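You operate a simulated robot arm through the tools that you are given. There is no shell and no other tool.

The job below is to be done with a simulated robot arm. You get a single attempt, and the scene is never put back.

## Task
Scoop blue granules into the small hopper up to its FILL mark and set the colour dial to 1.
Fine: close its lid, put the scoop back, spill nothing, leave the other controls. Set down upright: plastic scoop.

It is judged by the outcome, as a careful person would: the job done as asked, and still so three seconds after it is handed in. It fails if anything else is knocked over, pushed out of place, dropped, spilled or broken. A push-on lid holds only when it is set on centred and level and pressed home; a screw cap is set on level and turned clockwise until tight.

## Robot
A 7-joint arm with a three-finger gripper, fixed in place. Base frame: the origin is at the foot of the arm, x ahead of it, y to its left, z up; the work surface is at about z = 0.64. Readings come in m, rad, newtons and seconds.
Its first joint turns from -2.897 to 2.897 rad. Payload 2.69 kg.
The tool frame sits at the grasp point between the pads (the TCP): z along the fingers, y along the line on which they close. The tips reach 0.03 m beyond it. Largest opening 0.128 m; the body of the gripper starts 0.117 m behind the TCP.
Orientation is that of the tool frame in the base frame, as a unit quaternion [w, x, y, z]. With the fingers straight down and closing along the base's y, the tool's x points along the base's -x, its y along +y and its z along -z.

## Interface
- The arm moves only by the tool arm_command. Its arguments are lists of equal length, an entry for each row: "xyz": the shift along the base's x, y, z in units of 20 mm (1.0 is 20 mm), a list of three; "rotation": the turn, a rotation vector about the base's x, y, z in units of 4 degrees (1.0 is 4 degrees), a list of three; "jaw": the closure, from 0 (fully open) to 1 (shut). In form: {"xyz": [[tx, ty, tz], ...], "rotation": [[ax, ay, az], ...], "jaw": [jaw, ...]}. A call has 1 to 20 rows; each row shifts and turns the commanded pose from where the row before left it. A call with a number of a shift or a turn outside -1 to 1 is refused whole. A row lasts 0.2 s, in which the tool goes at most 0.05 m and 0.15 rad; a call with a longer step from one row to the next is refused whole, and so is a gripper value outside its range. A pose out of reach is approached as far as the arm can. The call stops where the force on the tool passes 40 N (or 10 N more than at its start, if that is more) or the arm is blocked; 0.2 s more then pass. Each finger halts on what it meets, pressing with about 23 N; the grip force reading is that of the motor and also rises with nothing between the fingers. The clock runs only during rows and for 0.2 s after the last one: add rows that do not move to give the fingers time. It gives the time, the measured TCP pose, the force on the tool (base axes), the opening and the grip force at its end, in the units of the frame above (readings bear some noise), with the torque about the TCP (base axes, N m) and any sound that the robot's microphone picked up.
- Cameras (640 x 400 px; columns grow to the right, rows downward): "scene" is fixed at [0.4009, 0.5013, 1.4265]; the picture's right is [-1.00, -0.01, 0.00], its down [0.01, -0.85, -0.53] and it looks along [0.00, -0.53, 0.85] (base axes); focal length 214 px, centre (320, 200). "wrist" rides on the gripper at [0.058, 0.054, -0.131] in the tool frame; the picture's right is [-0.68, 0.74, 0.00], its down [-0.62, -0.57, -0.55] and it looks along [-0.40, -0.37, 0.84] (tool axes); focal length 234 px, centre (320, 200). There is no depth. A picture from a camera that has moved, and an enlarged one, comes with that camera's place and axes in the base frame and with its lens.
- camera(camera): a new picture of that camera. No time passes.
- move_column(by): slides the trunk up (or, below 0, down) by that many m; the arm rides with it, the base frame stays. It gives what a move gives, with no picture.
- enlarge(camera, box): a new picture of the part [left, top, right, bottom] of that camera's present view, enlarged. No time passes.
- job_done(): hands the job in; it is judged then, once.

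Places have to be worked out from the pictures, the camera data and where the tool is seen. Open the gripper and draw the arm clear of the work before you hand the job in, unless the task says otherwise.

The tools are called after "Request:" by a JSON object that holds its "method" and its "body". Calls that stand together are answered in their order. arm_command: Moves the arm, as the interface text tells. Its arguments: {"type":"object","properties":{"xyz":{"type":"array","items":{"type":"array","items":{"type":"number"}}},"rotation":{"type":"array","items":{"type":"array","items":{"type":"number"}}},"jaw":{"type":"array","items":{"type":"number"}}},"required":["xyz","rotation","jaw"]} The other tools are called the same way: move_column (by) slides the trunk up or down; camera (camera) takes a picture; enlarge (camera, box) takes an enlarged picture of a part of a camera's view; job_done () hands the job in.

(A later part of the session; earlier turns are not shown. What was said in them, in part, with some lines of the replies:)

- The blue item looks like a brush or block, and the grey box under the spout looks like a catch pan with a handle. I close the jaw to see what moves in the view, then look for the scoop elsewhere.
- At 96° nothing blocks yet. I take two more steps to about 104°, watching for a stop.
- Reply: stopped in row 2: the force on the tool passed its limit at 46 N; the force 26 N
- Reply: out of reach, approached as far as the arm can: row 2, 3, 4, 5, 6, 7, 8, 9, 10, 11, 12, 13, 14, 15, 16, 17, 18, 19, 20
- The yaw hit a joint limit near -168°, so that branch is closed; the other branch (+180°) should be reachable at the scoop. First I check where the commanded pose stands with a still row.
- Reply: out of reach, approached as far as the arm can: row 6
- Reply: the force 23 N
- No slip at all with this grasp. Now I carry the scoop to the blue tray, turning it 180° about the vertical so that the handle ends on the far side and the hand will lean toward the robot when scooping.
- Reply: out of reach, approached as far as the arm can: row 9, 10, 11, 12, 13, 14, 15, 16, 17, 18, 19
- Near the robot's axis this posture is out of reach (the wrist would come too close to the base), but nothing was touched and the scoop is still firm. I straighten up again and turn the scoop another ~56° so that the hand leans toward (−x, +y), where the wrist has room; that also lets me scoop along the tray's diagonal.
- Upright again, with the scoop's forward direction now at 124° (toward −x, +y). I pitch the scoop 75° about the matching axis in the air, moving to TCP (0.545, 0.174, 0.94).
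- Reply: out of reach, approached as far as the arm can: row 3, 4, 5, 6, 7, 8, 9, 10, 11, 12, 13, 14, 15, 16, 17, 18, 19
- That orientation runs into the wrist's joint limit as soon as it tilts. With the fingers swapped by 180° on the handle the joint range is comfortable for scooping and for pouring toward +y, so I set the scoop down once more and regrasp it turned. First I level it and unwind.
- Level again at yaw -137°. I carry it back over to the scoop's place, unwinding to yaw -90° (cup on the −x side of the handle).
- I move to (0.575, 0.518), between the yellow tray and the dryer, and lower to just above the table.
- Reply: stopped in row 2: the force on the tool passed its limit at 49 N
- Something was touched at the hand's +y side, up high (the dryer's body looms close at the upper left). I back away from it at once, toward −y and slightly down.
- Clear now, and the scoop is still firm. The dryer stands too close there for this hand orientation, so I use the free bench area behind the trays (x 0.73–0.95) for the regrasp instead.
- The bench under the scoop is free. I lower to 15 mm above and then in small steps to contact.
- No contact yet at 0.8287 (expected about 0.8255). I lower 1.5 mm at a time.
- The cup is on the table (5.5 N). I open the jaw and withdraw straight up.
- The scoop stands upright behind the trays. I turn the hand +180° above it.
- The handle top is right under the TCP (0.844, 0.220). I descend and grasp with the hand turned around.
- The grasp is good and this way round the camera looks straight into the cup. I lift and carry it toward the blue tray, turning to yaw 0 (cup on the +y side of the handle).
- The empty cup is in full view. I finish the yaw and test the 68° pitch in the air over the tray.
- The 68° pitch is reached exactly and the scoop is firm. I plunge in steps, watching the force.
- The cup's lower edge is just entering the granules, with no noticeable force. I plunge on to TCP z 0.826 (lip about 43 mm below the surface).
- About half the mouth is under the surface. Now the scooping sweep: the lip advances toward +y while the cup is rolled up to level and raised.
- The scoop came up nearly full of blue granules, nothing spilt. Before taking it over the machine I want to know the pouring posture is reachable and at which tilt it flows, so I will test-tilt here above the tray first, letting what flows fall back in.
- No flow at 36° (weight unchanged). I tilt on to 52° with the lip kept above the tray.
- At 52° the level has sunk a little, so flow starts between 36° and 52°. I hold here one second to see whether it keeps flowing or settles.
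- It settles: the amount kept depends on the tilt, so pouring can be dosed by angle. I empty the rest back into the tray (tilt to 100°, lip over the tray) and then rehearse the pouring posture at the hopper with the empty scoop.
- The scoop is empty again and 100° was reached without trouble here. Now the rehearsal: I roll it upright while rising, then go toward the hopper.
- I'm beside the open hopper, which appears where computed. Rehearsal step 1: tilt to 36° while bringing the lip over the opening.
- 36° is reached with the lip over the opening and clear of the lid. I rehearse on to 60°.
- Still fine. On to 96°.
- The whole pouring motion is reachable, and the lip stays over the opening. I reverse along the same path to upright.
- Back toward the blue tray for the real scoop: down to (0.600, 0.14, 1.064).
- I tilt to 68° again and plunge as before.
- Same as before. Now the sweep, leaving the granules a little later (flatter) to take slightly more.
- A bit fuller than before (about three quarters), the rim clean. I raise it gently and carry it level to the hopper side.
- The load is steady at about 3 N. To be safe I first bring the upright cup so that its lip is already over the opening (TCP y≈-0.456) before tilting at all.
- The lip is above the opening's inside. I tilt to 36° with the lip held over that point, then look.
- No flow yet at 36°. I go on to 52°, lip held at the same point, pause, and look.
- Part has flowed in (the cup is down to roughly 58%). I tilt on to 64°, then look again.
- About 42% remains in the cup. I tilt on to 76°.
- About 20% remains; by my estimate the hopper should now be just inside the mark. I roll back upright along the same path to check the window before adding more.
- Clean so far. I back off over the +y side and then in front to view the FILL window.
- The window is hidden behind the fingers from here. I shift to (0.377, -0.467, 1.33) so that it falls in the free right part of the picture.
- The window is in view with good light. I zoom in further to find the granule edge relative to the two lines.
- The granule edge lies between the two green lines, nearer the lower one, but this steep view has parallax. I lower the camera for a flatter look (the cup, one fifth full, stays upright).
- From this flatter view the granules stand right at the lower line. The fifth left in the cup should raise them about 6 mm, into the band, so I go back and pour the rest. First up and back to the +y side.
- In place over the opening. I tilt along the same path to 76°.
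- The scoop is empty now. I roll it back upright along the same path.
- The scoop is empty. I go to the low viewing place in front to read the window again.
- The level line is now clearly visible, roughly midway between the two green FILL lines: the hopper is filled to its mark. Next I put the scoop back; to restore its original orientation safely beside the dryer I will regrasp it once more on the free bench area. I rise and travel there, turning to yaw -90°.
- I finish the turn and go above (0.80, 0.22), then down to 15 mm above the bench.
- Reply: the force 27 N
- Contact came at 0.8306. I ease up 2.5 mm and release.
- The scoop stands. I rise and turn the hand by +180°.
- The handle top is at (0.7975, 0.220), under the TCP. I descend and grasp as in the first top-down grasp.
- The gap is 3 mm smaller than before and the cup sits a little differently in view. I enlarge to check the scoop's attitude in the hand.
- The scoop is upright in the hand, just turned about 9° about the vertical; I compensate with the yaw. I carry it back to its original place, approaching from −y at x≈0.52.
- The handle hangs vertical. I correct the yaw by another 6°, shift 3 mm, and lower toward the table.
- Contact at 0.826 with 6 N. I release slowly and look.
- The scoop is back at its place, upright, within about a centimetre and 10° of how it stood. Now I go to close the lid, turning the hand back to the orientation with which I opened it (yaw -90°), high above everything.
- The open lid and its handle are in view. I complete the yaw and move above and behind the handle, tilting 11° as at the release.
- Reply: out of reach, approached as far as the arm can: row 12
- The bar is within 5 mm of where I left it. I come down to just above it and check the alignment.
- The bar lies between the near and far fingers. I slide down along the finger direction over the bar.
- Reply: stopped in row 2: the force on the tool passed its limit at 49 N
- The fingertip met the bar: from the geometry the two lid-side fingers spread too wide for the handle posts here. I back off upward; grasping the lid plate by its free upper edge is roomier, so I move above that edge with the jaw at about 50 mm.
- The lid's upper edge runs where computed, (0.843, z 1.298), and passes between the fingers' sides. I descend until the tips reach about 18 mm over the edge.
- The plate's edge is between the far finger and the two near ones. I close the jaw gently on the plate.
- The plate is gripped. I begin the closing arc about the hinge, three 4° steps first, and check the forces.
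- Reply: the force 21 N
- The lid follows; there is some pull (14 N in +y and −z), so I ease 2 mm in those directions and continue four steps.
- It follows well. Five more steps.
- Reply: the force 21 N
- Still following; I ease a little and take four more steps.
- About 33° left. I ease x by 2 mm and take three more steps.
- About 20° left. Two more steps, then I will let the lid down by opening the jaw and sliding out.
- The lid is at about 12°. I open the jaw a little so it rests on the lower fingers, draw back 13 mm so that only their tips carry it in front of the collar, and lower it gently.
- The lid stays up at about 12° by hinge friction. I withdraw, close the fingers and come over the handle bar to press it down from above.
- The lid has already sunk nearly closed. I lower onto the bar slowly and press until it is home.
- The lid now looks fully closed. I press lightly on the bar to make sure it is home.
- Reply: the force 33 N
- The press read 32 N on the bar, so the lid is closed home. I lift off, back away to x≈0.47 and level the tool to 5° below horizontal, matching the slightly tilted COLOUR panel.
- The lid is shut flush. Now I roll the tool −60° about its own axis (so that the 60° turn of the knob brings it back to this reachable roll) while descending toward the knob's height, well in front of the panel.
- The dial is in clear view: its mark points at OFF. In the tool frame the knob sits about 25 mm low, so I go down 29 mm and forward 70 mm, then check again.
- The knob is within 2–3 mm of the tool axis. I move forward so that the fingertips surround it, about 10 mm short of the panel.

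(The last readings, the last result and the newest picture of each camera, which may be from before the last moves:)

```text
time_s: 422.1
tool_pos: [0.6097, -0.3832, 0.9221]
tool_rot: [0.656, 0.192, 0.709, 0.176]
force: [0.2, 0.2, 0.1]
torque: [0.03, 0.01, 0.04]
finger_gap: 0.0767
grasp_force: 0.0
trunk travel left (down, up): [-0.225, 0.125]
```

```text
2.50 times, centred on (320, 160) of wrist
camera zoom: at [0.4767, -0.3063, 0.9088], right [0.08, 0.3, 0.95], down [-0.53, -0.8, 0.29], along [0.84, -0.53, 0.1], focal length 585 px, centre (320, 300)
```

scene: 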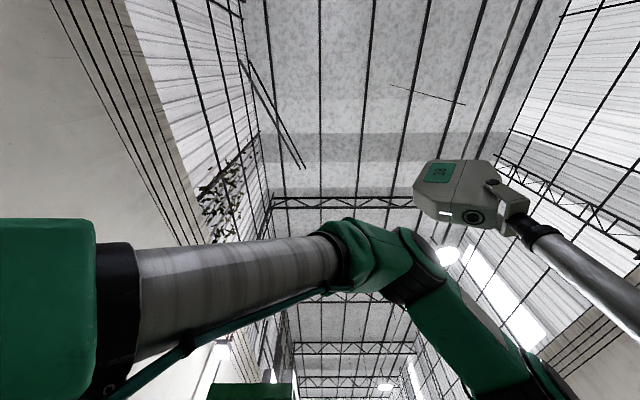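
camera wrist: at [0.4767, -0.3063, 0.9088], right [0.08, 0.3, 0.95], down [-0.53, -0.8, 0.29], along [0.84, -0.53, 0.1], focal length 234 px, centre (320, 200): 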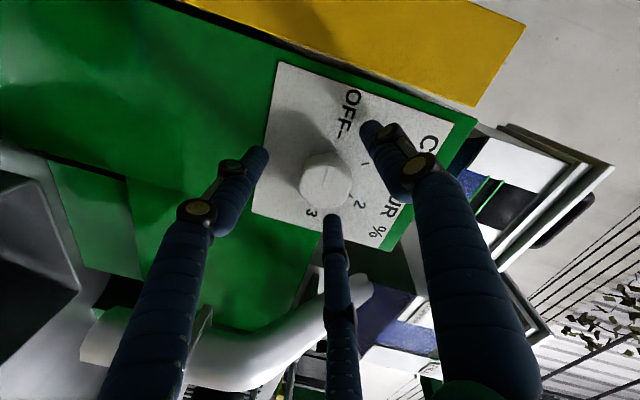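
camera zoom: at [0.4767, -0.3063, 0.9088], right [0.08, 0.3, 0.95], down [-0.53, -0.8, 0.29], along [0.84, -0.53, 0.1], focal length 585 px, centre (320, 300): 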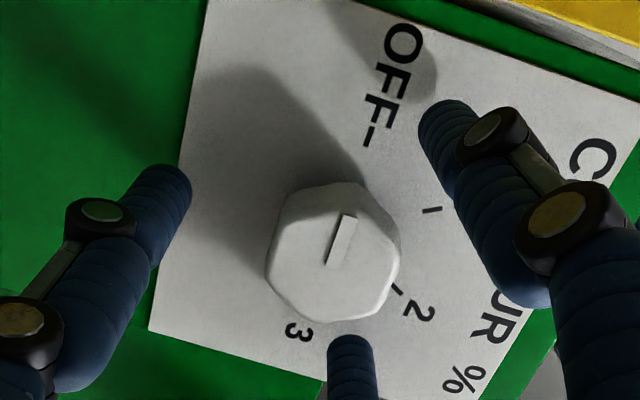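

The knob is centred between the three fingers. I close on it.

Request:
{"method": "arm_command", "body": {"xyz": [[0, 0, 0], [0, 0, 0], [0, 0, 0], [0, 0, 0], [0, 0, 0]], "rotation": [[0, 0, 0], [0, 0, 0], [0, 0, 0], [0, 0, 0], [0, 0, 0]], "jaw": [0.55, 0.65, 0.75, 1, 1]}}

Request:
{"method": "camera", "body": {"camera": "wrist"}}

Request:
{"method": "enlarge", "body": {"camera": "wrist", "box": [220, 80, 420, 240]}}

```text
time_s: 423.3
tool_pos: [0.6088, -0.3844, 0.9244]
tool_rot: [0.657, 0.193, 0.708, 0.177]
force: [-1.4, -18.7, 12.7]
torque: [0.11, -0.2, -0.63]
finger_gap: 0.0394
grasp_force: 45.2
trunk travel left (down, up): [-0.225, 0.125]
```

```text
taken
camera wrist: at [0.4768, -0.3082, 0.9101], right [0.07, 0.3, 0.95], down [-0.53, -0.8, 0.29], along [0.84, -0.53, 0.1], focal length 234 px, centre (320, 200)
```

wrist: 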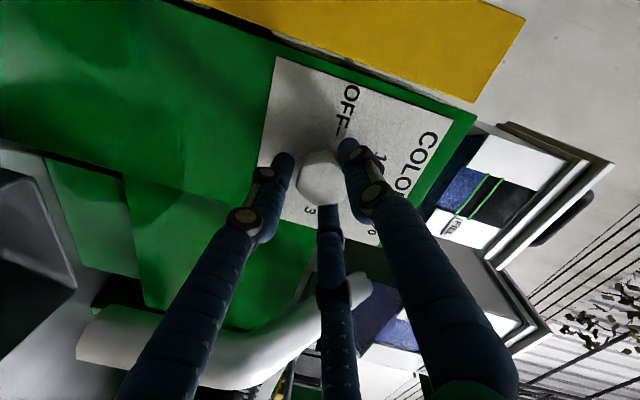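

```text
2.50 times, centred on (320, 160) of wrist
camera zoom: at [0.4768, -0.3082, 0.9101], right [0.07, 0.3, 0.95], down [-0.53, -0.8, 0.29], along [0.84, -0.53, 0.1], focal length 585 px, centre (320, 300)
```

zoom: 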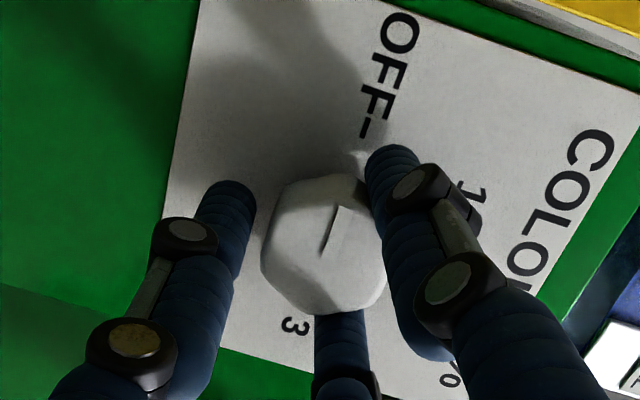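

The grip is firm but pushes sideways (19 N in −y, 13 N in +z), so I ease the tool about 2 mm that way before turning.

Request:
{"method": "arm_command", "body": {"xyz": [[0, -0.06, 0.1], [0, 0, 0], [0, 0, 0]], "rotation": [[0, 0, 0], [0, 0, 0], [0, 0, 0]], "jaw": [1, 1, 1]}}

```text
time_s: 424.1
tool_pos: [0.6091, -0.3845, 0.9239]
tool_rot: [0.656, 0.192, 0.708, 0.176]
force: [12.4, -13.2, 8.0]
torque: [0.05, 0.01, -0.29]
finger_gap: 0.0393
grasp_force: 44.8
trunk travel left (down, up): [-0.225, 0.125]
```

I ease slightly more and start turning clockwise: five 4° steps about the tool axis, then check.

Request:
{"method": "arm_command", "body": {"xyz": [[-0.1, -0.05, 0.07], [0, 0.012, -0.007], [0, 0.012, -0.007], [0, 0.012, -0.007], [0, 0.012, -0.007], [0, 0.012, -0.007], [0, 0, 0]], "rotation": [[0, 0, 0], [0.998, 0, -0.079], [0.998, 0, -0.079], [0.998, 0, -0.079], [0.998, 0, -0.079], [0.998, 0, -0.079], [0, 0, 0]], "jaw": [1, 1, 1, 1, 1, 1, 1]}}

Request:
{"method": "camera", "body": {"camera": "wrist"}}

Request:
{"method": "enlarge", "body": {"camera": "wrist", "box": [220, 80, 420, 240]}}

```text
time_s: 424.9
tool_pos: [0.6077, -0.3864, 0.9263]
tool_rot: [0.642, 0.24, 0.693, 0.223]
force: [8.7, 0.6, -0.5]
torque: [0.01, -0.02, 0.52]
finger_gap: 0.0372
grasp_force: 45.2
trunk travel left (down, up): [-0.225, 0.125]
stopped in row 4: the force on the tool passed its limit at 41 N (the readings are from after the stop); the commanded pose is now the measured one
```

```text
taken
camera wrist: at [0.4758, -0.3062, 0.9241], right [0.07, 0.16, 0.98], down [-0.54, -0.83, 0.17], along [0.84, -0.54, 0.02], focal length 234 px, centre (320, 200)
```

wrist: 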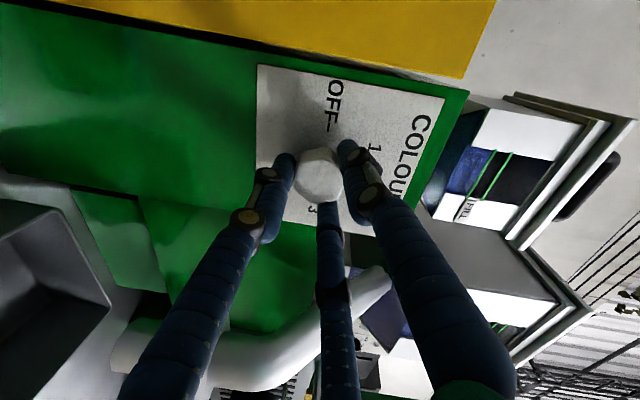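

```text
2.50 times, centred on (320, 160) of wrist
camera zoom: at [0.4758, -0.3062, 0.9241], right [0.07, 0.16, 0.98], down [-0.54, -0.83, 0.17], along [0.84, -0.54, 0.02], focal length 585 px, centre (320, 300)
```

zoom: 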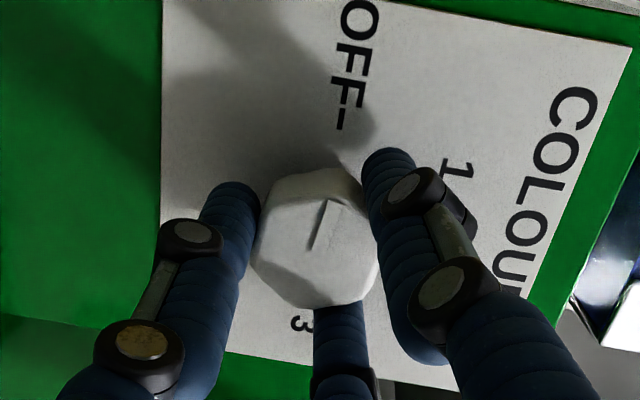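

The force limit stopped it: the knob has not turned yet, the fingers only slid on its facets while off-centre. The stop has now re-centred the command (forces near zero), so I try three more steps from here.

Request:
{"method": "arm_command", "body": {"xyz": [[0, 0.009, -0.011], [0, 0.009, -0.011], [0, 0.01, -0.01], [0, 0, 0]], "rotation": [[0.998, 0, -0.079], [0.998, 0, -0.079], [0.998, 0, -0.079], [0, 0, 0]], "jaw": [1, 1, 1, 1]}}

Request:
{"method": "enlarge", "body": {"camera": "wrist", "box": [220, 80, 420, 240]}}

```text
time_s: 425.9
tool_pos: [0.6074, -0.385, 0.9274]
tool_rot: [0.616, 0.313, 0.663, 0.288]
force: [0.1, -4.8, 9.7]
torque: [0.0, -0.11, -0.32]
finger_gap: 0.0372
grasp_force: 45.0
trunk travel left (down, up): [-0.225, 0.125]
```

```text
2.50 times, centred on (320, 160) of wrist
camera zoom: at [0.4774, -0.3048, 0.9407], right [0.07, -0.05, 1.0], down [-0.55, -0.83, 0.0], along [0.83, -0.55, -0.09], focal length 585 px, centre (320, 300)
```

zoom: 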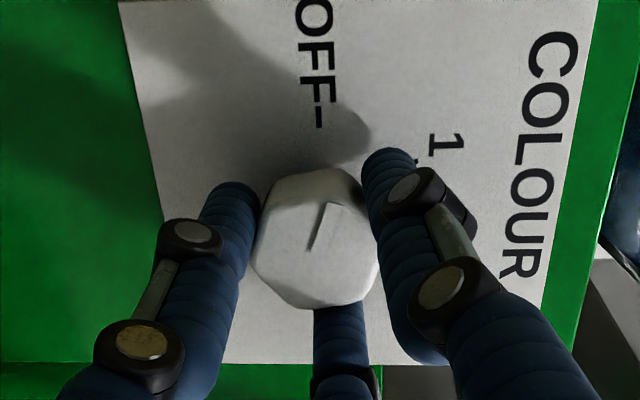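

Now the knob turns with the fingers: its mark has moved about 14° from OFF toward 1, with small forces. I continue four steps.

Request:
{"method": "arm_command", "body": {"xyz": [[0, 0, 0.05], [0, 0.011, -0.008], [0, 0.011, -0.008], [0, 0.011, -0.008], [0, 0.011, -0.008], [0, 0, 0]], "rotation": [[0, 0, 0], [0.998, 0, -0.079], [0.998, 0, -0.079], [0.998, 0, -0.079], [0.998, 0, -0.079], [0, 0, 0]], "jaw": [1, 1, 1, 1, 1, 1]}}

Request:
{"method": "enlarge", "body": {"camera": "wrist", "box": [220, 80, 420, 240]}}

```text
time_s: 427.4
tool_pos: [0.6072, -0.3838, 0.926]
tool_rot: [0.569, 0.403, 0.613, 0.371]
force: [9.2, -13.6, 3.3]
torque: [-0.02, -0.14, -0.58]
finger_gap: 0.0369
grasp_force: 45.2
trunk travel left (down, up): [-0.225, 0.125]
```

```text
2.50 times, centred on (320, 160) of wrist
camera zoom: at [0.4791, -0.3087, 0.9627], right [0.07, -0.33, 0.94], down [-0.57, -0.79, -0.23], along [0.82, -0.52, -0.24], focal length 585 px, centre (320, 300)
```

zoom: 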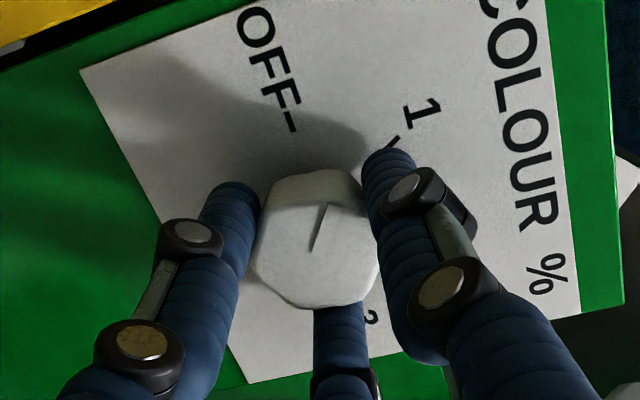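

By projecting the mark onto the knob's plane I get about 30° turned; 30° remain to "1". I ease 1 mm in −y and turn four more steps.

Request:
{"method": "arm_command", "body": {"xyz": [[0, -0.05, 0], [0, 0.005, 0], [0, 0.005, 0], [0, 0.005, 0], [0, 0.005, 0], [0, 0, 0]], "rotation": [[0, 0, 0], [0.998, 0, -0.079], [0.998, 0, -0.079], [0.998, 0, -0.079], [0.998, 0, -0.079], [0, 0, 0]], "jaw": [1, 1, 1, 1, 1, 1]}}

Request:
{"method": "enlarge", "body": {"camera": "wrist", "box": [220, 80, 420, 240]}}

```text
time_s: 428.8
tool_pos: [0.6075, -0.3851, 0.9272]
tool_rot: [0.513, 0.485, 0.551, 0.446]
force: [12.6, -8.6, 17.0]
torque: [-0.02, -0.42, -0.22]
finger_gap: 0.0372
grasp_force: 45.2
trunk travel left (down, up): [-0.225, 0.125]
```

```text
2.50 times, centred on (320, 160) of wrist
camera zoom: at [0.4803, -0.3186, 0.9823], right [0.06, -0.57, 0.82], down [-0.59, -0.68, -0.44], along [0.81, -0.45, -0.38], focal length 585 px, centre (320, 300)
```

zoom: 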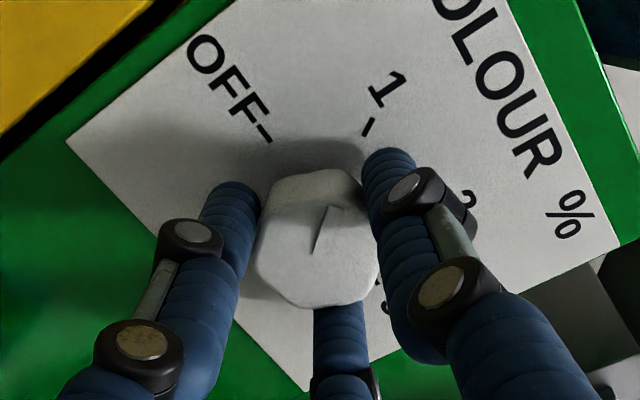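

About 46° now; some 14° to go. I ease the force and turn three and a half more steps.

Request:
{"method": "arm_command", "body": {"xyz": [[0, -0.03, 0.07], [0, 0.005, 0], [0, 0.005, 0], [0, 0.005, 0], [0, 0, 0], [0, 0, 0]], "rotation": [[0, 0, 0], [0.998, 0, -0.079], [0.998, 0, -0.079], [0.998, 0, -0.079], [0.45, 0, -0.035], [0, 0, 0]], "jaw": [1, 1, 1, 1, 1, 1]}}

Request:
{"method": "enlarge", "body": {"camera": "wrist", "box": [220, 80, 420, 240]}}

```text
time_s: 430.1
tool_pos: [0.6072, -0.3843, 0.9272]
tool_rot: [0.454, 0.548, 0.49, 0.504]
force: [15.2, -6.3, -0.8]
torque: [-0.02, 0.19, -0.14]
finger_gap: 0.0367
grasp_force: 44.7
trunk travel left (down, up): [-0.225, 0.125]
```

```text
2.50 times, centred on (320, 160) of wrist
camera zoom: at [0.4815, -0.3314, 0.9973], right [0.05, -0.75, 0.66], down [-0.6, -0.55, -0.58], along [0.8, -0.36, -0.48], focal length 585 px, centre (320, 300)
```

zoom: 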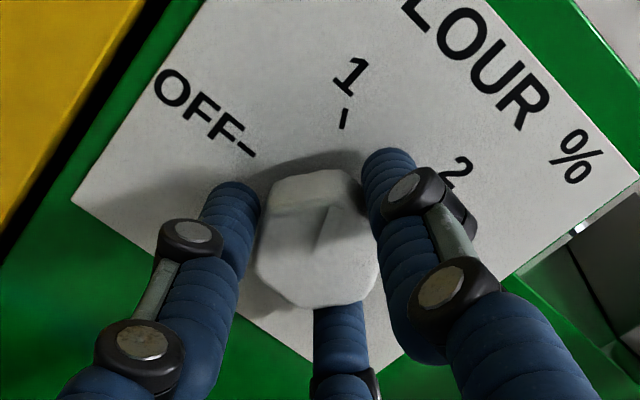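

The mark now points at about 60°, i.e. at the tick of "1". I open the jaw and draw straight back to check.

Request:
{"method": "arm_command", "body": {"xyz": [[0, 0, 0], [0, 0, 0], [0, 0, 0], [0, 0, 0], [-0.5, 0, 0.04], [-1, 0, 0.08], [-1, 0, 0.08], [-1, 0, 0.08], [-0.5, 0, 0.04], [0, 0, 0]], "rotation": [[0, 0, 0], [0, 0, 0], [0, 0, 0], [0, 0, 0], [0, 0, 0], [0, 0, 0], [0, 0, 0], [0, 0, 0], [0, 0, 0], [0, 0, 0]], "jaw": [0.66, 0.6, 0.5, 0.4, 0.4, 0.4, 0.4, 0.4, 0.4, 0.4]}}

Request:
{"method": "camera", "body": {"camera": "wrist"}}

Request:
{"method": "enlarge", "body": {"camera": "wrist", "box": [220, 60, 420, 220]}}

```text
time_s: 432.4
tool_pos: [0.5257, -0.3834, 0.9354]
tool_rot: [0.455, 0.548, 0.489, 0.504]
force: [-0.1, 0.7, 0.0]
torque: [0.02, -0.01, 0.02]
finger_gap: 0.0767
grasp_force: 0.0
trunk travel left (down, up): [-0.225, 0.125]
```

```text
taken
camera wrist: at [0.4005, -0.3307, 1.0052], right [0.05, -0.75, 0.66], down [-0.6, -0.55, -0.58], along [0.8, -0.37, -0.48], focal length 234 px, centre (320, 200)
```

wrist: 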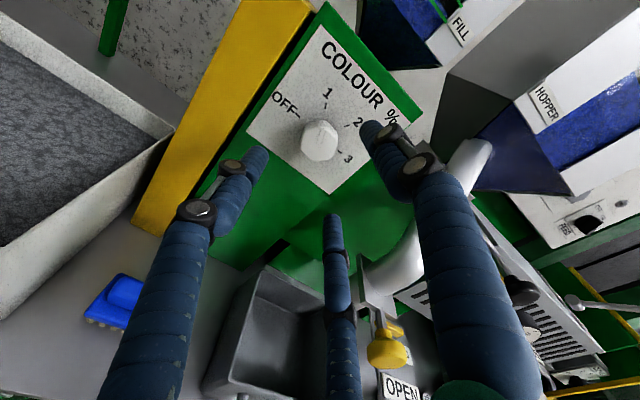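

```text
2.50 times, centred on (320, 140) of wrist
camera zoom: at [0.4005, -0.3307, 1.0052], right [0.05, -0.75, 0.66], down [-0.6, -0.55, -0.58], along [0.8, -0.37, -0.48], focal length 585 px, centre (320, 350)
```

zoom: 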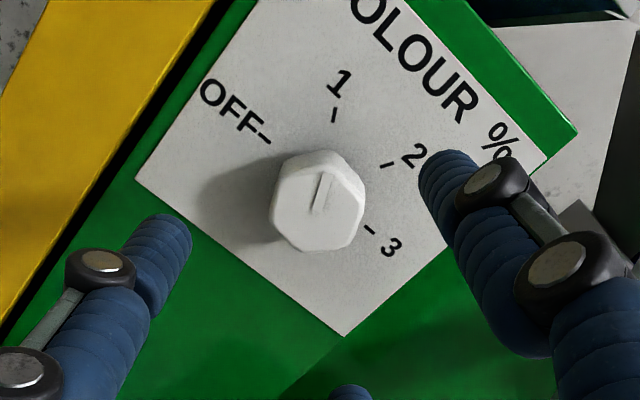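

The mark is aligned with the "1" tick (62.8° against 60.8° computed, within reading error), and the neighbouring controls look untouched. I withdraw and turn the hand down again for a final check of window, scoop and dryer side.

Request:
{"method": "arm_command", "body": {"xyz": [[-0.8, 0, 0], [-1, 0, 0.2], [-0.6, 0, 0.6], [0, 0, 1], [0, 0, 1], [0, 0, 1], [0, 0, 1], [0, 0, 1], [0, 0, 1], [0, 0, 1], [0, 0, 1], [0, 0, 1], [0, 0, 1], [0, 0, 1], [0, 0, 1], [0, 0, 1], [0, 0, 1], [0, 0, 0.5], [0, 0, 0], [0, 0, 0]], "rotation": [[0, 0, 0], [0, 0, 0], [0, 0, 0], [0, 1, 0], [0, 1, 0], [0, 1, 0], [0, 1, 0], [0, 1, 0], [0, 1, 0], [0, 1, 0], [0, 1, 0], [0, 1, 0], [0, 1, 0], [0, 1, 0], [0, 1, 0], [0, 1, 0], [0, 1, 0], [0, 1, 0], [0, 1, 0], [0, 1, 0]], "jaw": [0.4, 0.4, 0.3, 0.2, 0, 0, 0, 0, 0, 0, 0, 0, 0, 0, 0, 0, 0, 0, 0, 0]}}

Request:
{"method": "camera", "body": {"camera": "wrist"}}

```text
time_s: 436.6
tool_pos: [0.478, -0.384, 1.2386]
tool_rot: [0.102, 0.736, 0.66, 0.111]
force: [-0.9, 0.2, -0.4]
torque: [-0.01, 0.0, 0.02]
finger_gap: 0.1281
grasp_force: 0.0
trunk travel left (down, up): [-0.225, 0.125]
```

```text
taken
camera wrist: at [0.4964, -0.3308, 1.3816], right [0.63, -0.75, 0.2], down [-0.76, -0.55, 0.34], along [-0.14, -0.37, -0.92], focal length 234 px, centre (320, 200)
```

wrist: 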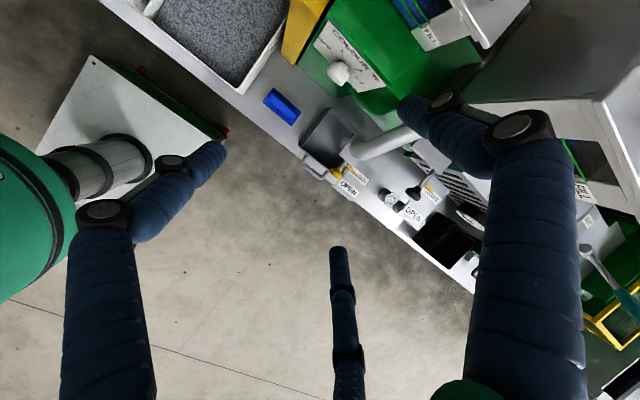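

Everything around the machine looks clean. I turn to yaw 0 and look once more at the FILL window and lid.

Request:
{"method": "arm_command", "body": {"xyz": [[-0.3, -0.2, 0], [-0.3, -0.2, 0], [-0.3, -0.2, 0], [-0.3, -0.2, 0], [-0.3, -0.2, 0], [-0.3, -0.2, 0], [-0.3, -0.2, 0], [-0.3, -0.2, 0], [-0.3, -0.2, 0], [-0.3, -0.2, 0], [-0.3, -0.2, 0], [-0.3, -0.2, 0], [-0.3, -0.2, 0], [-0.3, -0.2, 0], [-0.3, -0.2, 0], [-0.3, -0.2, 0], [-0.3, -0.2, 0], [-0.3, -0.2, 0], [-0.3, 0, 0], [-0.3, 0, 0]], "rotation": [[0, 1, 0], [0, 1, 0], [0, 1, 0], [0, 1, 0], [0, 0.3, 0], [0, 0, 1], [0, 0, 1], [0, 0, 1], [0, 0, 1], [0, 0, 1], [0, 0, 1], [0, 0, 1], [0, 0, 1], [0, 0, 1], [0, 0, 1], [0, 0, 1], [0, 0, 1], [0, 0, 1], [0, 0, 1], [0, 0, 1]], "jaw": [0, 0, 0, 0, 0, 0, 0, 0, 0, 0, 0, 0, 0, 0, 0, 0, 0, 0, 0, 0]}}

Request:
{"method": "arm_command", "body": {"xyz": [[0, 0, -0.8], [0, 0, -0.8], [0, 0, -0.8], [0, 0, -0.8], [0, 0, -0.8], [0, 0, -0.8], [0, 0, -0.8], [0, 0, -0.8], [0, 0, -0.8], [0, 0, 0]], "rotation": [[0, 0, 1], [0, 0, 1], [0, 0, 1], [0, 0, 1], [0, 0, 1], [0, 0, 1], [0, 0, 1], [0, 0, 1], [0, 0, 1], [0, 0, 0]], "jaw": [0.6, 0.6, 0.6, 0.6, 0.6, 0.6, 0.6, 0.6, 0.6, 0.6]}}

Request:
{"method": "camera", "body": {"camera": "wrist"}}

```text
time_s: 440.8
tool_pos: [0.3582, -0.4587, 1.2413]
tool_rot: [0.004, 0.31, 0.951, 0.002]
force: [-0.6, -0.1, -1.4]
torque: [0.01, -0.04, 0.0]
finger_gap: 0.1279
grasp_force: 0.0
trunk travel left (down, up): [-0.225, 0.125]
```

```text
time_s: 442.9
tool_pos: [0.3568, -0.4561, 1.0973]
tool_rot: [0.002, 0.002, 1.0, 0.003]
force: [-0.2, -0.7, -0.6]
torque: [0.02, 0.02, -0.01]
finger_gap: 0.051
grasp_force: 0.0
trunk travel left (down, up): [-0.225, 0.125]
```

```text
taken
camera wrist: at [0.2988, -0.4026, 1.228], right [0.68, 0.73, 0.01], down [0.61, -0.57, 0.55], along [0.41, -0.37, -0.84], focal length 234 px, centre (320, 200)
```

wrist: 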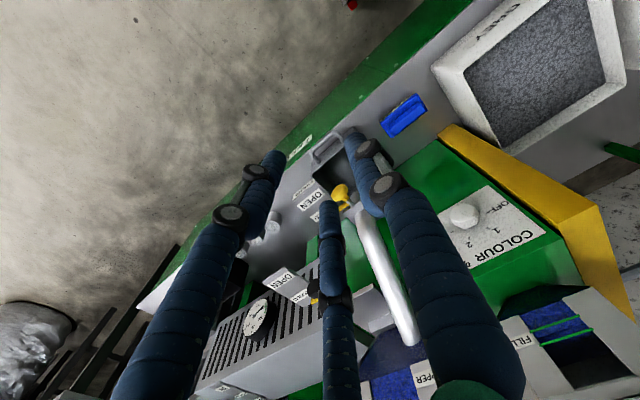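

Request:
{"method": "enlarge", "body": {"camera": "wrist", "box": [530, 305, 610, 365]}}

Request:
{"method": "enlarge", "body": {"camera": "wrist", "box": [430, 180, 550, 270]}}

Request:
{"method": "enlarge", "body": {"camera": "wrist", "box": [520, 280, 640, 400]}}

```text
6.67 times, centred on (570, 335) of wrist
camera zoom: at [0.2988, -0.4026, 1.228], right [0.68, 0.73, 0.01], down [0.61, -0.57, 0.55], along [0.41, -0.37, -0.84], focal length 1561 px, centre (-1347, -700)
```

zoom: 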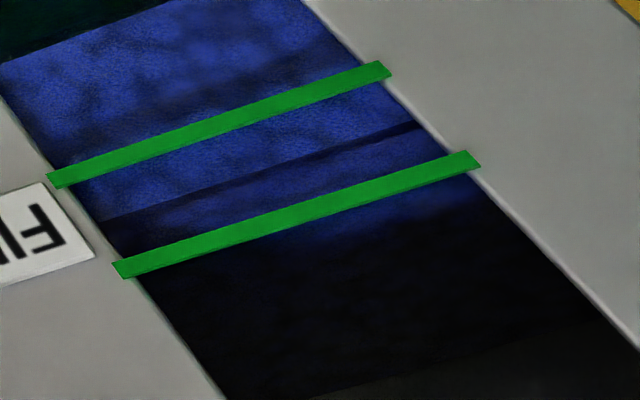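

```text
4.44 times, centred on (490, 225) of wrist
camera zoom: at [0.2988, -0.4026, 1.228], right [0.68, 0.73, 0.01], down [0.61, -0.57, 0.55], along [0.41, -0.37, -0.84], focal length 1041 px, centre (-436, 89)
```

zoom: 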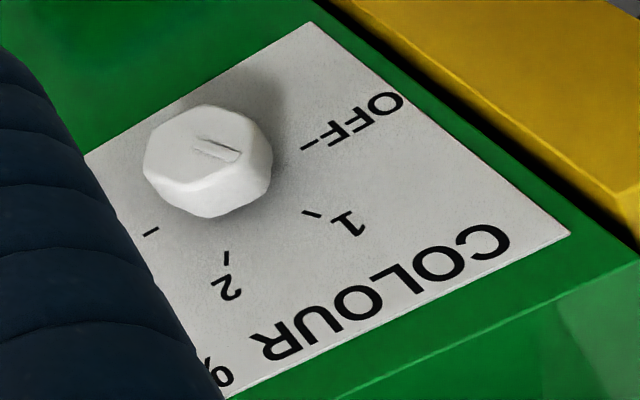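

```text
3.33 times, centred on (580, 340) of wrist
camera zoom: at [0.2988, -0.4026, 1.228], right [0.68, 0.73, 0.01], down [0.61, -0.57, 0.55], along [0.41, -0.37, -0.84], focal length 781 px, centre (-547, -267)
```

zoom: 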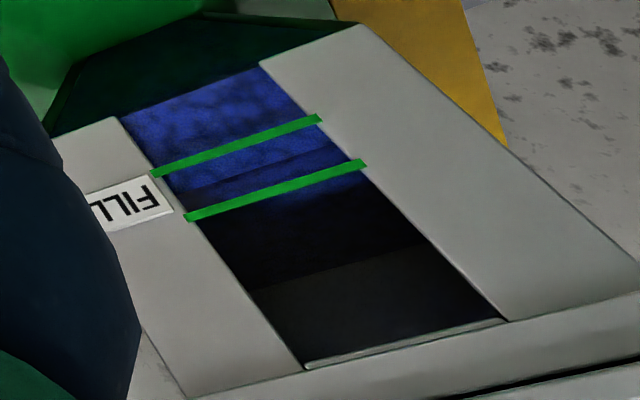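

The level still stands about midway between the FILL lines and the lid is shut. I zoom on the knob to read its mark more exactly.

Request:
{"method": "enlarge", "body": {"camera": "wrist", "box": [450, 195, 500, 235]}}

```text
10.00 times, centred on (475, 215) of wrist
camera zoom: at [0.2988, -0.4026, 1.228], right [0.68, 0.73, 0.01], down [0.61, -0.57, 0.55], along [0.41, -0.37, -0.84], focal length 2342 px, centre (-1230, 50)
```

zoom: 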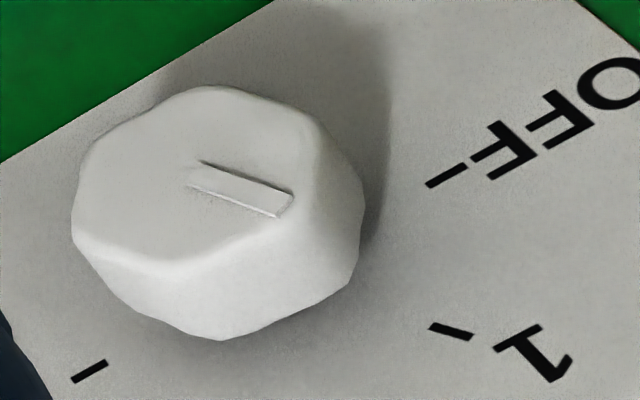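

The rib on the knob lies at about 65°, some 5° past the "1" tick. I will make it exact: go back to the grip pose at which I let go, turn back about 5°, and release.

Request:
{"method": "arm_command", "body": {"xyz": [[0.2, 0.18, 0.5], [0.2, 0.18, 0.5], [0.2, 0.18, 0.5], [0.2, 0.18, 0.5], [0.2, 0.18, 0.5], [0.2, 0.18, 0.5], [0.2, 0.18, 0.5], [0.2, 0.18, 0.5], [0.2, 0.18, 0.5], [0.2, 0.18, 0.5], [0.2, 0.18, 0.5], [0.2, 0.18, 0.5], [0.2, 0.18, 0.5], [0.2, 0.18, 0.5], [0.2, 0.18, 0.5], [0.2, 0.18, 0], [0.2, 0.18, 0], [0.2, 0.18, 0], [0.2, 0.18, 0], [0.2, 0.18, 0]], "rotation": [[0, 0, -1], [0, 0, -1], [0, 0, -1], [0, 0, -1], [0, 0, -1], [0, 0, -1], [0, 0, -1], [0, 0, -1], [0, 0, -1], [0, 0, -1], [0, 0, -1], [0, 0, -1], [0, 0, -1], [0, 0, -1], [0, 0, -1], [0, 0, -1], [0, 0, -1], [0, 0, -1], [0, 0, -1], [0, 0, -1]], "jaw": [0.4, 0.4, 0.4, 0.4, 0.4, 0.4, 0.4, 0.4, 0.4, 0.4, 0.4, 0.4, 0.4, 0.4, 0.4, 0.4, 0.4, 0.4, 0.4, 0.4]}}

Request:
{"method": "arm_command", "body": {"xyz": [[0, 0, 0], [0, 0, 0], [0, 0, 0], [0, 0, 0], [0.1, 0, 0], [0.1, 0, 0], [0.1, 0, 0], [0.1, 0, 0], [0.1, 0, 0], [0.1, 0, 0], [0.1, 0, 0], [0.1, 0, 0], [0.1, 0, 0], [0.1, 0, 0], [0.1, 0, 0], [0.1, 0, 0], [0.1, 0, 0], [0.1, 0, 0], [0.1, 0, 0], [0.1, 0, 0]], "rotation": [[0, 0, -1], [0, 0, -1], [0, 0, -1], [0, 0, -1], [0, -1, 0], [0, -1, 0], [0, -1, 0], [0, -1, 0], [0, -1, 0], [0, -1, 0], [0, -1, 0], [0, -1, 0], [0, -1, 0], [0, -1, 0], [0, -1, 0], [0, -1, 0], [0, -1, 0], [0, -1, 0], [0, -1, 0], [0, -1, 0]], "jaw": [0.4, 0.4, 0.4, 0.4, 0.4, 0.4, 0.4, 0.4, 0.4, 0.4, 0.4, 0.4, 0.4, 0.4, 0.4, 0.4, 0.4, 0.4, 0.4, 0.4]}}

Request:
{"method": "arm_command", "body": {"xyz": [[0, 0, -0.4], [0, 0, -1], [0, 0, -1], [0, 0, -1], [0, 0, -1], [0, 0, -1], [0, 0, -1], [0, 0, -1], [0, 0, -1], [0, 0, -1], [0, 0, -1], [0, 0, -1], [0, 0, -1], [0, 0, -1], [0, 0, -1], [0, 0, -1], [0, 0, 0]], "rotation": [[0, -1, 0], [0, -1, 0], [0, -1, 0], [0, -1, 0], [0, -1, 0], [0, -0.35, 0], [0, 0, 0], [0, 0, 0], [0, 0, 0], [0, 0, 0], [0, 0, 0], [0, 0, 0], [0, 0, 0], [0, 0, 0], [0, 0, 0], [0, 0, 0], [0, 0, 0]], "jaw": [0.4, 0.4, 0.4, 0.4, 0.4, 0.4, 0.4, 0.4, 0.4, 0.4, 0.4, 0.4, 0.4, 0.4, 0.4, 0.4, 0.4]}}

Request:
{"method": "camera", "body": {"camera": "wrist"}}

```text
time_s: 447.1
tool_pos: [0.439, -0.3862, 1.2466]
tool_rot: [0.003, 0.644, 0.765, 0.001]
force: [-1.0, 0.0, -0.5]
torque: [-0.01, 0.06, -0.01]
finger_gap: 0.0771
grasp_force: 0.1
trunk travel left (down, up): [-0.225, 0.125]
```

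```text
time_s: 451.4
tool_pos: [0.4711, -0.3833, 1.2482]
tool_rot: [0.357, 0.631, 0.564, 0.395]
force: [0.6, -0.4, 0.3]
torque: [-0.04, 0.03, 0.02]
finger_gap: 0.0766
grasp_force: 0.2
trunk travel left (down, up): [-0.225, 0.125]
```

```text
time_s: 454.9
tool_pos: [0.4706, -0.3851, 0.9381]
tool_rot: [0.455, 0.547, 0.488, 0.505]
force: [-0.6, -0.8, -0.3]
torque: [0.0, 0.0, 0.03]
finger_gap: 0.0766
grasp_force: 0.1
trunk travel left (down, up): [-0.225, 0.125]
```

```text
taken
camera wrist: at [0.3448, -0.332, 1.0074], right [0.05, -0.75, 0.66], down [-0.6, -0.55, -0.59], along [0.8, -0.37, -0.47], focal length 234 px, centre (320, 200)
```

wrist: 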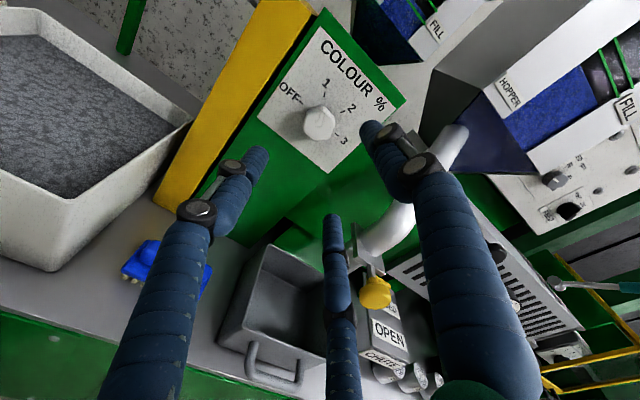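

The orientation matches the release pose. From here the dial is seen squarely, so I zoom on it first.

Request:
{"method": "enlarge", "body": {"camera": "wrist", "box": [280, 75, 360, 155]}}

```text
5.00 times, centred on (320, 115) of wrist
camera zoom: at [0.3448, -0.332, 1.0074], right [0.05, -0.75, 0.66], down [-0.6, -0.55, -0.59], along [0.8, -0.37, -0.47], focal length 1171 px, centre (320, 625)
```

zoom: 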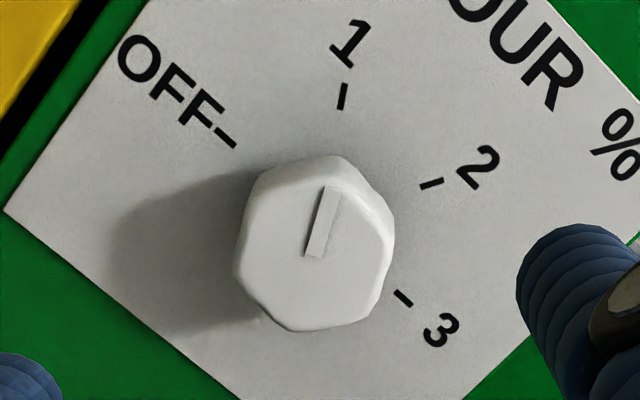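

Squarely seen, the rib is 4.5° past the "1" tick. I go forward to the same grip pose and close on the knob.

Request:
{"method": "arm_command", "body": {"xyz": [[0.9, 0.005, -0.07], [1, 0.005, -0.08], [1, 0.005, -0.08], [1, 0.005, -0.08], [1, 0.005, -0.08], [1, 0.005, -0.08], [0.93, 0.005, -0.075], [0, 0, 0]], "rotation": [[0, 0, 0], [0, 0, 0], [0, 0, 0], [0, 0, 0], [0, 0, 0], [0, 0, 0], [0, 0, 0], [0, 0, 0]], "jaw": [0.4, 0.4, 0.4, 0.4, 0.4, 0.4, 0.4, 0.4]}}

Request:
{"method": "arm_command", "body": {"xyz": [[0, 0, 0], [0, 0, 0], [0, 0, 0], [0, 0, 0], [0, 0, 0]], "rotation": [[0, 0, 0], [0, 0, 0], [0, 0, 0], [0, 0, 0], [0, 0, 0]], "jaw": [0.55, 0.65, 0.72, 1, 1]}}

Request:
{"method": "enlarge", "body": {"camera": "wrist", "box": [220, 80, 420, 240]}}

```text
time_s: 456.8
tool_pos: [0.6063, -0.3834, 0.9268]
tool_rot: [0.455, 0.547, 0.488, 0.505]
force: [0.7, -0.1, -0.4]
torque: [-0.01, 0.01, -0.01]
finger_gap: 0.077
grasp_force: 0.1
trunk travel left (down, up): [-0.225, 0.125]
```

```text
time_s: 457.9
tool_pos: [0.607, -0.3846, 0.9266]
tool_rot: [0.457, 0.547, 0.488, 0.505]
force: [0.0, -3.0, 0.8]
torque: [-0.02, -0.03, -0.24]
finger_gap: 0.0371
grasp_force: 44.9
trunk travel left (down, up): [-0.225, 0.125]
```

```text
2.50 times, centred on (320, 160) of wrist
camera zoom: at [0.4805, -0.3313, 0.9965], right [0.05, -0.75, 0.66], down [-0.6, -0.55, -0.59], along [0.8, -0.37, -0.47], focal length 585 px, centre (320, 300)
```

zoom: 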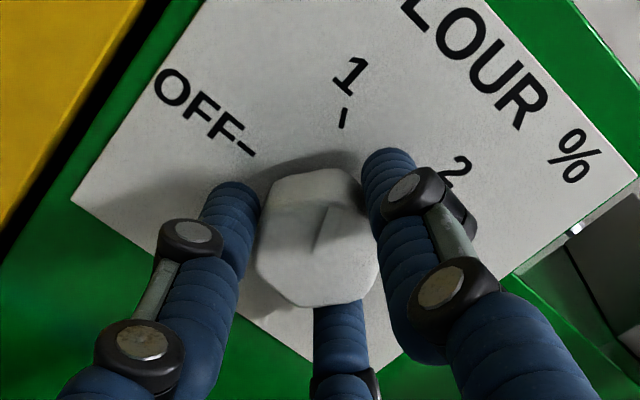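

A clean grip with hardly any side force. I turn back 5° (two small steps), then release and withdraw to look.

Request:
{"method": "arm_command", "body": {"xyz": [[0, 0, 0], [0, 0, 0], [0, 0, 0], [0, 0, 0]], "rotation": [[-0.62, 0, 0.05], [-0.62, 0, 0.05], [0, 0, 0], [0, 0, 0]], "jaw": [1, 1, 1, 1]}}

Request:
{"method": "arm_command", "body": {"xyz": [[0, 0, 0], [0, 0, 0], [0, 0, 0], [0, 0, 0], [-0.5, 0, 0.04], [-1, 0, 0.08], [-1, 0, 0.08], [-1, 0, 0.08], [-1, 0, 0.08], [-1, 0, 0.08], [-1, 0, 0.08], [-0.5, 0, 0.04], [0, 0, 0]], "rotation": [[0, 0, 0], [0, 0, 0], [0, 0, 0], [0, 0, 0], [0, 0, 0], [0, 0, 0], [0, 0, 0], [0, 0, 0], [0, 0, 0], [0, 0, 0], [0, 0, 0], [0, 0, 0], [0, 0, 0]], "jaw": [0.66, 0.6, 0.5, 0.4, 0.4, 0.4, 0.4, 0.4, 0.4, 0.4, 0.4, 0.4, 0.4]}}

Request:
{"method": "enlarge", "body": {"camera": "wrist", "box": [280, 75, 360, 155]}}

```text
time_s: 458.9
tool_pos: [0.6056, -0.385, 0.9266]
tool_rot: [0.477, 0.525, 0.512, 0.484]
force: [0.7, -15.4, -5.2]
torque: [-0.05, 0.23, -0.54]
finger_gap: 0.037
grasp_force: 44.7
trunk travel left (down, up): [-0.225, 0.125]
```

```text
time_s: 461.8
tool_pos: [0.4681, -0.3838, 0.9393]
tool_rot: [0.477, 0.525, 0.512, 0.485]
force: [0.2, 0.1, -0.5]
torque: [0.01, -0.01, -0.01]
finger_gap: 0.0771
grasp_force: 0.0
trunk travel left (down, up): [-0.225, 0.125]
```

```text
5.00 times, centred on (320, 115) of wrist
camera zoom: at [0.3411, -0.3256, 1.0042], right [0.05, -0.69, 0.72], down [-0.59, -0.6, -0.54], along [0.8, -0.4, -0.44], focal length 1171 px, centre (320, 625)
```

zoom: 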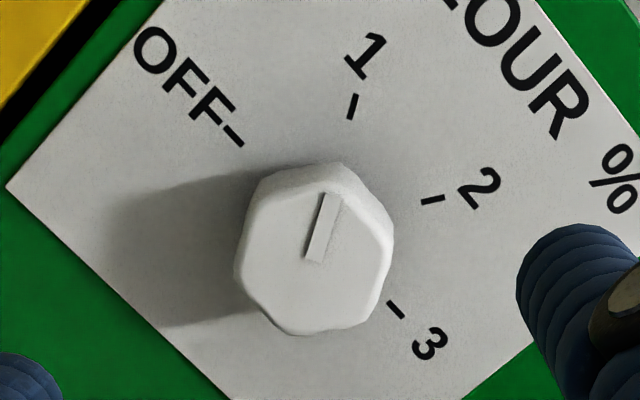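

Now the rib and the "1" tick are parallel within a degree. I withdraw upward, open the hand fully and swing over to check the scoop and the dryer side one last time.

Request:
{"method": "arm_command", "body": {"xyz": [[-0.5, 0, 0.3], [-0.3, 0, 1], [0, 0, 1], [0, 0, 1], [0, 0, 1], [0, 0, 1], [0, 0, 1], [0, 0, 1], [0, 0, 1], [0, 0, 1], [0, 0, 1], [0, 0, 1], [0, 0, 1], [0, 0, 1], [0, 0, 1], [0, 0, 1], [0, 0.5, 0.5], [0, 0.8, 0], [0, 1, 0], [0, 1, 0]], "rotation": [[0, 0, 0], [0, 0, 0], [0, 1, 0], [0, 1, 0], [0, 1, 0], [0, 1, 0], [0, 1, 0], [0, 1, 0], [0, 1, 0], [0, 1, 0], [0, 1, 0], [0, 1, 0], [0, 1, 0], [0, 1, 0], [0, 1, 0], [0, 1, 0], [0, 1, 0], [0, 1, 0], [0, 1, 0], [0, 1, 0]], "jaw": [0.4, 0.4, 0.3, 0.2, 0.1, 0, 0, 0, 0, 0, 0, 0, 0, 0, 0, 0, 0, 0, 0, 0]}}

Request:
{"method": "arm_command", "body": {"xyz": [[0, 1, 0], [0, 1, 0], [0, 1, 0], [0, 1, 0], [0, 1, 0], [0, 1, 0], [0, 1, 0], [0, 1, 0], [0, 1, 0], [0, 1, 0], [0, 1, 0], [0, 1, 0], [0, 1, 0], [0, 1, 0], [0, 1, 0], [0, 1, 0], [0, 1, 0], [0, 1, 0], [0, 1, 0], [0, 1, 0]], "rotation": [[0, 1, 0], [0, 1, 0], [0, 1, 0], [0, 0.3, 0], [0, 0, 1], [0, 0, 1], [0, 0, 1], [0, 0, 1], [0, 0, 1], [0, 0, 1], [0, 0, 1], [0, 0, 1], [0, 0, 1], [0, 0, 1], [0, 0, 1], [0, 0, 1], [0, 0, 1], [0, 0, 1], [0, 0, 1], [0, 0, 1]], "jaw": [0, 0, 0, 0, 0, 0, 0, 0, 0, 0, 0, 0, 0, 0, 0, 0, 0, 0, 0, 0]}}

Request:
{"method": "arm_command", "body": {"xyz": [[-0.2, 0.8, 0], [-0.2, 0.8, 0], [-0.2, 0.8, 0], [-0.2, 0.8, 0], [-0.2, 0.8, 0], [-0.2, 0.8, 0], [-0.2, 0.8, 0], [-0.2, 0.8, 0], [-0.2, 0.8, 0], [-0.2, 0.8, 0], [-0.2, 0.8, 0], [-0.2, 0.8, 0], [-0.2, 0.8, 0], [0, 0, 0], [0, 0, 0], [0, 0, 0], [0, 0, 0], [0, 0, 0]], "rotation": [[0, 0, 1], [0, 0, 1], [0, 0, 1], [0, 0, 1], [0, 0, 1], [0, 0, 1], [0, 0, 1], [0, 0, 1], [0, 0, 1], [0, 0, 1], [0, 0, 1], [0, 0, 1], [0, 0, 1], [0, 0, 1], [0, 0, 1], [0, 0, 1], [0, 0, 0], [0, 0, 0]], "jaw": [0, 0, 0, 0, 0, 0, 0, 0, 0, 0, 0, 0, 0, 0, 0, 0, 0, 0]}}

Request:
{"method": "camera", "body": {"camera": "wrist"}}

```text
time_s: 465.9
tool_pos: [0.4502, -0.3189, 1.2531]
tool_rot: [0.084, 0.71, 0.694, 0.084]
force: [-0.7, 0.5, -0.1]
torque: [0.01, 0.0, -0.01]
finger_gap: 0.1282
grasp_force: 0.1
trunk travel left (down, up): [-0.225, 0.125]
```

```text
time_s: 470.1
tool_pos: [0.4514, 0.0837, 1.2564]
tool_rot: [0.002, 0.235, 0.972, 0.003]
force: [0.0, 0.5, -0.7]
torque: [-0.01, 0.02, -0.01]
finger_gap: 0.128
grasp_force: 0.0
trunk travel left (down, up): [-0.225, 0.125]
```

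```text
time_s: 473.9
tool_pos: [0.4008, 0.2894, 1.2536]
tool_rot: [0.0, -0.316, 0.949, 0.005]
force: [0.4, 0.5, 1.1]
torque: [0.03, 0.0, 0.0]
finger_gap: 0.1278
grasp_force: 0.1
trunk travel left (down, up): [-0.225, 0.125]
```

```text
taken
camera wrist: at [0.3215, 0.2969, 1.3854], right [0.1, 0.99, 0.01], down [0.83, -0.09, 0.55], along [0.54, -0.05, -0.84], focal length 234 px, centre (320, 200)
```

wrist: 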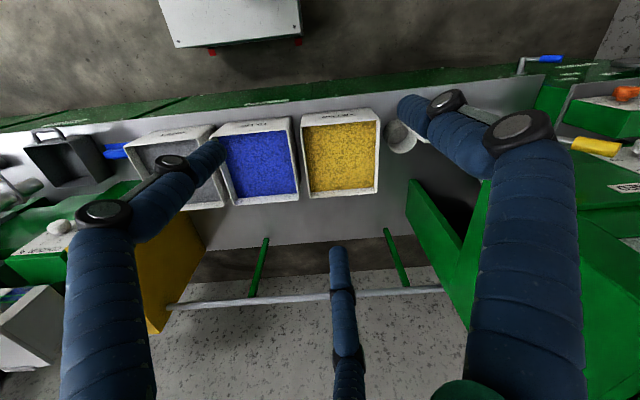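

Trays and bench look clean. I shift a little to see the scoop and dryer unobstructed.

Request:
{"method": "arm_command", "body": {"xyz": [[-0.2, 0.9, -0.3], [-0.2, 0.9, -0.3], [-0.2, 0.9, -0.3], [-0.2, 0.9, -0.3], [-0.2, 0.9, -0.3], [-0.2, 0.9, -0.3], [0, 0, 0]], "rotation": [[0, 0, 0], [0, 0, 0], [0, 0, 0], [0, 0, 0], [0, 0, 0], [0, 0, 0], [0, 0, 0]], "jaw": [0, 0, 0, 0, 0, 0, 0]}}

Request:
{"method": "camera", "body": {"camera": "wrist"}}

Request:
{"method": "enlarge", "body": {"camera": "wrist", "box": [290, 80, 450, 200]}}

Request:
{"method": "enlarge", "body": {"camera": "wrist", "box": [440, 40, 640, 200]}}

```text
time_s: 475.6
tool_pos: [0.3761, 0.3966, 1.2199]
tool_rot: [0.001, -0.316, 0.949, 0.005]
force: [-0.6, -0.4, 0.1]
torque: [-0.02, 0.0, 0.0]
finger_gap: 0.1281
grasp_force: 0.1
trunk travel left (down, up): [-0.225, 0.125]
```

```text
taken
camera wrist: at [0.2962, 0.4033, 1.3502], right [0.1, 0.99, 0.01], down [0.83, -0.09, 0.55], along [0.54, -0.05, -0.84], focal length 234 px, centre (320, 200)
```

wrist: 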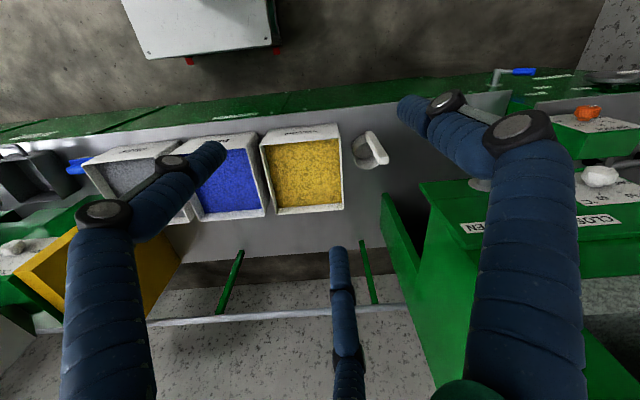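

```text
3.33 times, centred on (370, 140) of wrist
camera zoom: at [0.2962, 0.4033, 1.3502], right [0.1, 0.99, 0.01], down [0.83, -0.09, 0.55], along [0.54, -0.05, -0.84], focal length 781 px, centre (153, 400)
```

zoom: 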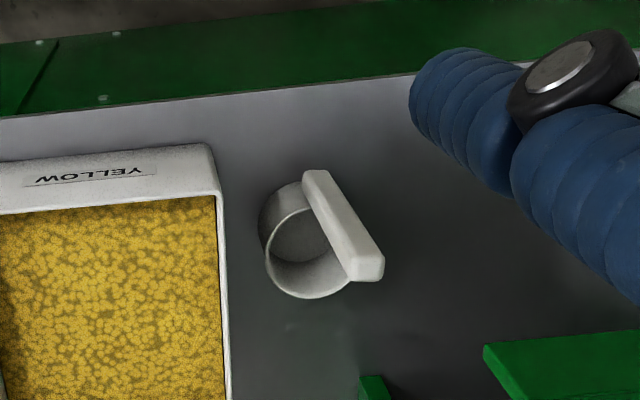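

```text
2.50 times, centred on (540, 120) of wrist
camera zoom: at [0.2962, 0.4033, 1.3502], right [0.1, 0.99, 0.01], down [0.83, -0.09, 0.55], along [0.54, -0.05, -0.84], focal length 585 px, centre (-230, 400)
```

zoom: 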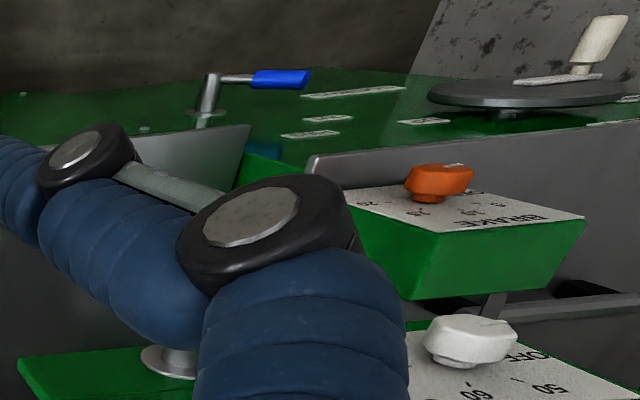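

The scoop stands upright where it was, nothing is spilt or displaced, and the dryer's controls look as before. I raise the arm clear with the gripper open.

Request:
{"method": "arm_command", "body": {"xyz": [[0, -0.5, 0.8], [0, -0.8, 1], [0, -0.8, 1], [0, -0.8, 1], [0, -0.8, 1], [0, -0.8, 1], [0, -0.8, 1], [0, -0.8, 1], [0, 0, 0], [0, 0, 0]], "rotation": [[0, 0, 0], [0, 0, 0], [0, 0, 0], [0, 0, 0], [0, 0, 0], [0, 0, 0], [0, 0, 0], [0, 0, 0], [0, 0, 0], [0, 0, 0]], "jaw": [0, 0, 0, 0, 0, 0, 0, 0, 0, 0]}}

Request:
{"method": "camera", "body": {"camera": "wrist"}}

```text
time_s: 477.8
tool_pos: [0.3765, 0.2782, 1.3749]
tool_rot: [0.0, -0.316, 0.949, 0.004]
force: [1.0, 0.7, -1.0]
torque: [-0.02, 0.01, 0.01]
finger_gap: 0.1281
grasp_force: 0.0
trunk travel left (down, up): [-0.225, 0.125]
```

```text
taken
camera wrist: at [0.2977, 0.2844, 1.5061], right [0.1, 0.99, 0.01], down [0.83, -0.09, 0.55], along [0.54, -0.05, -0.84], focal length 234 px, centre (320, 200)
```

wrist: 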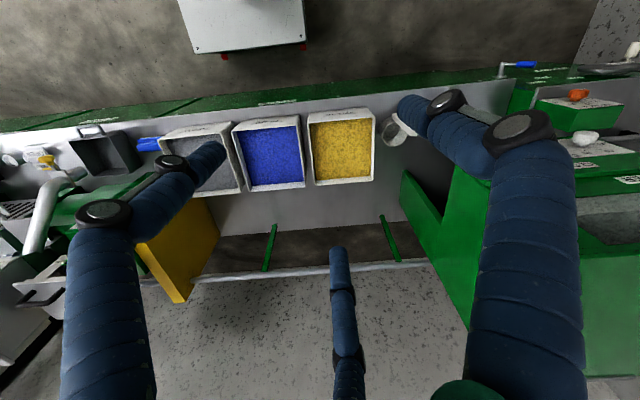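

The hopper is filled between its FILL lines, its lid is closed, the dial is on 1, the scoop is back upright, and the arm is clear with the gripper open. I hand the job in.

Request:
{"method": "job_done", "body": {}}

```text
The job is handed in.
```

The small hopper is filled with blue granules to its FILL mark and the colour dial is set to 1; I have handed the job in.

- **Hopper level:** the granules stand roughly midway between the two green FILL lines. I checked this through the window after pouring and again after setting the dial.
- **Lid:** closed. I pressed it down from above until it read 32 N, and no gap is visible.
- **Dial:** on 1. I first overshot by about 4.5° and turned it back, so its mark now lines up with the tick to within about a degree.
- **Scoop:** back at its place, standing upright and empty. It is within about a centimetre of where it was, turned roughly 10° about the vertical.
- **Spills and other controls:** I saw no spilled granules on the bench, trays or machine. I did not touch any other control on purpose, and the ones in view look unchanged.

**Contact with the dryer:** while I was moving the scoop, the hand touched something on the dryer side and the arm stopped at 49 N. I backed off at once. Later views showed nothing moved there, and the dryer's lever looked the same as before.
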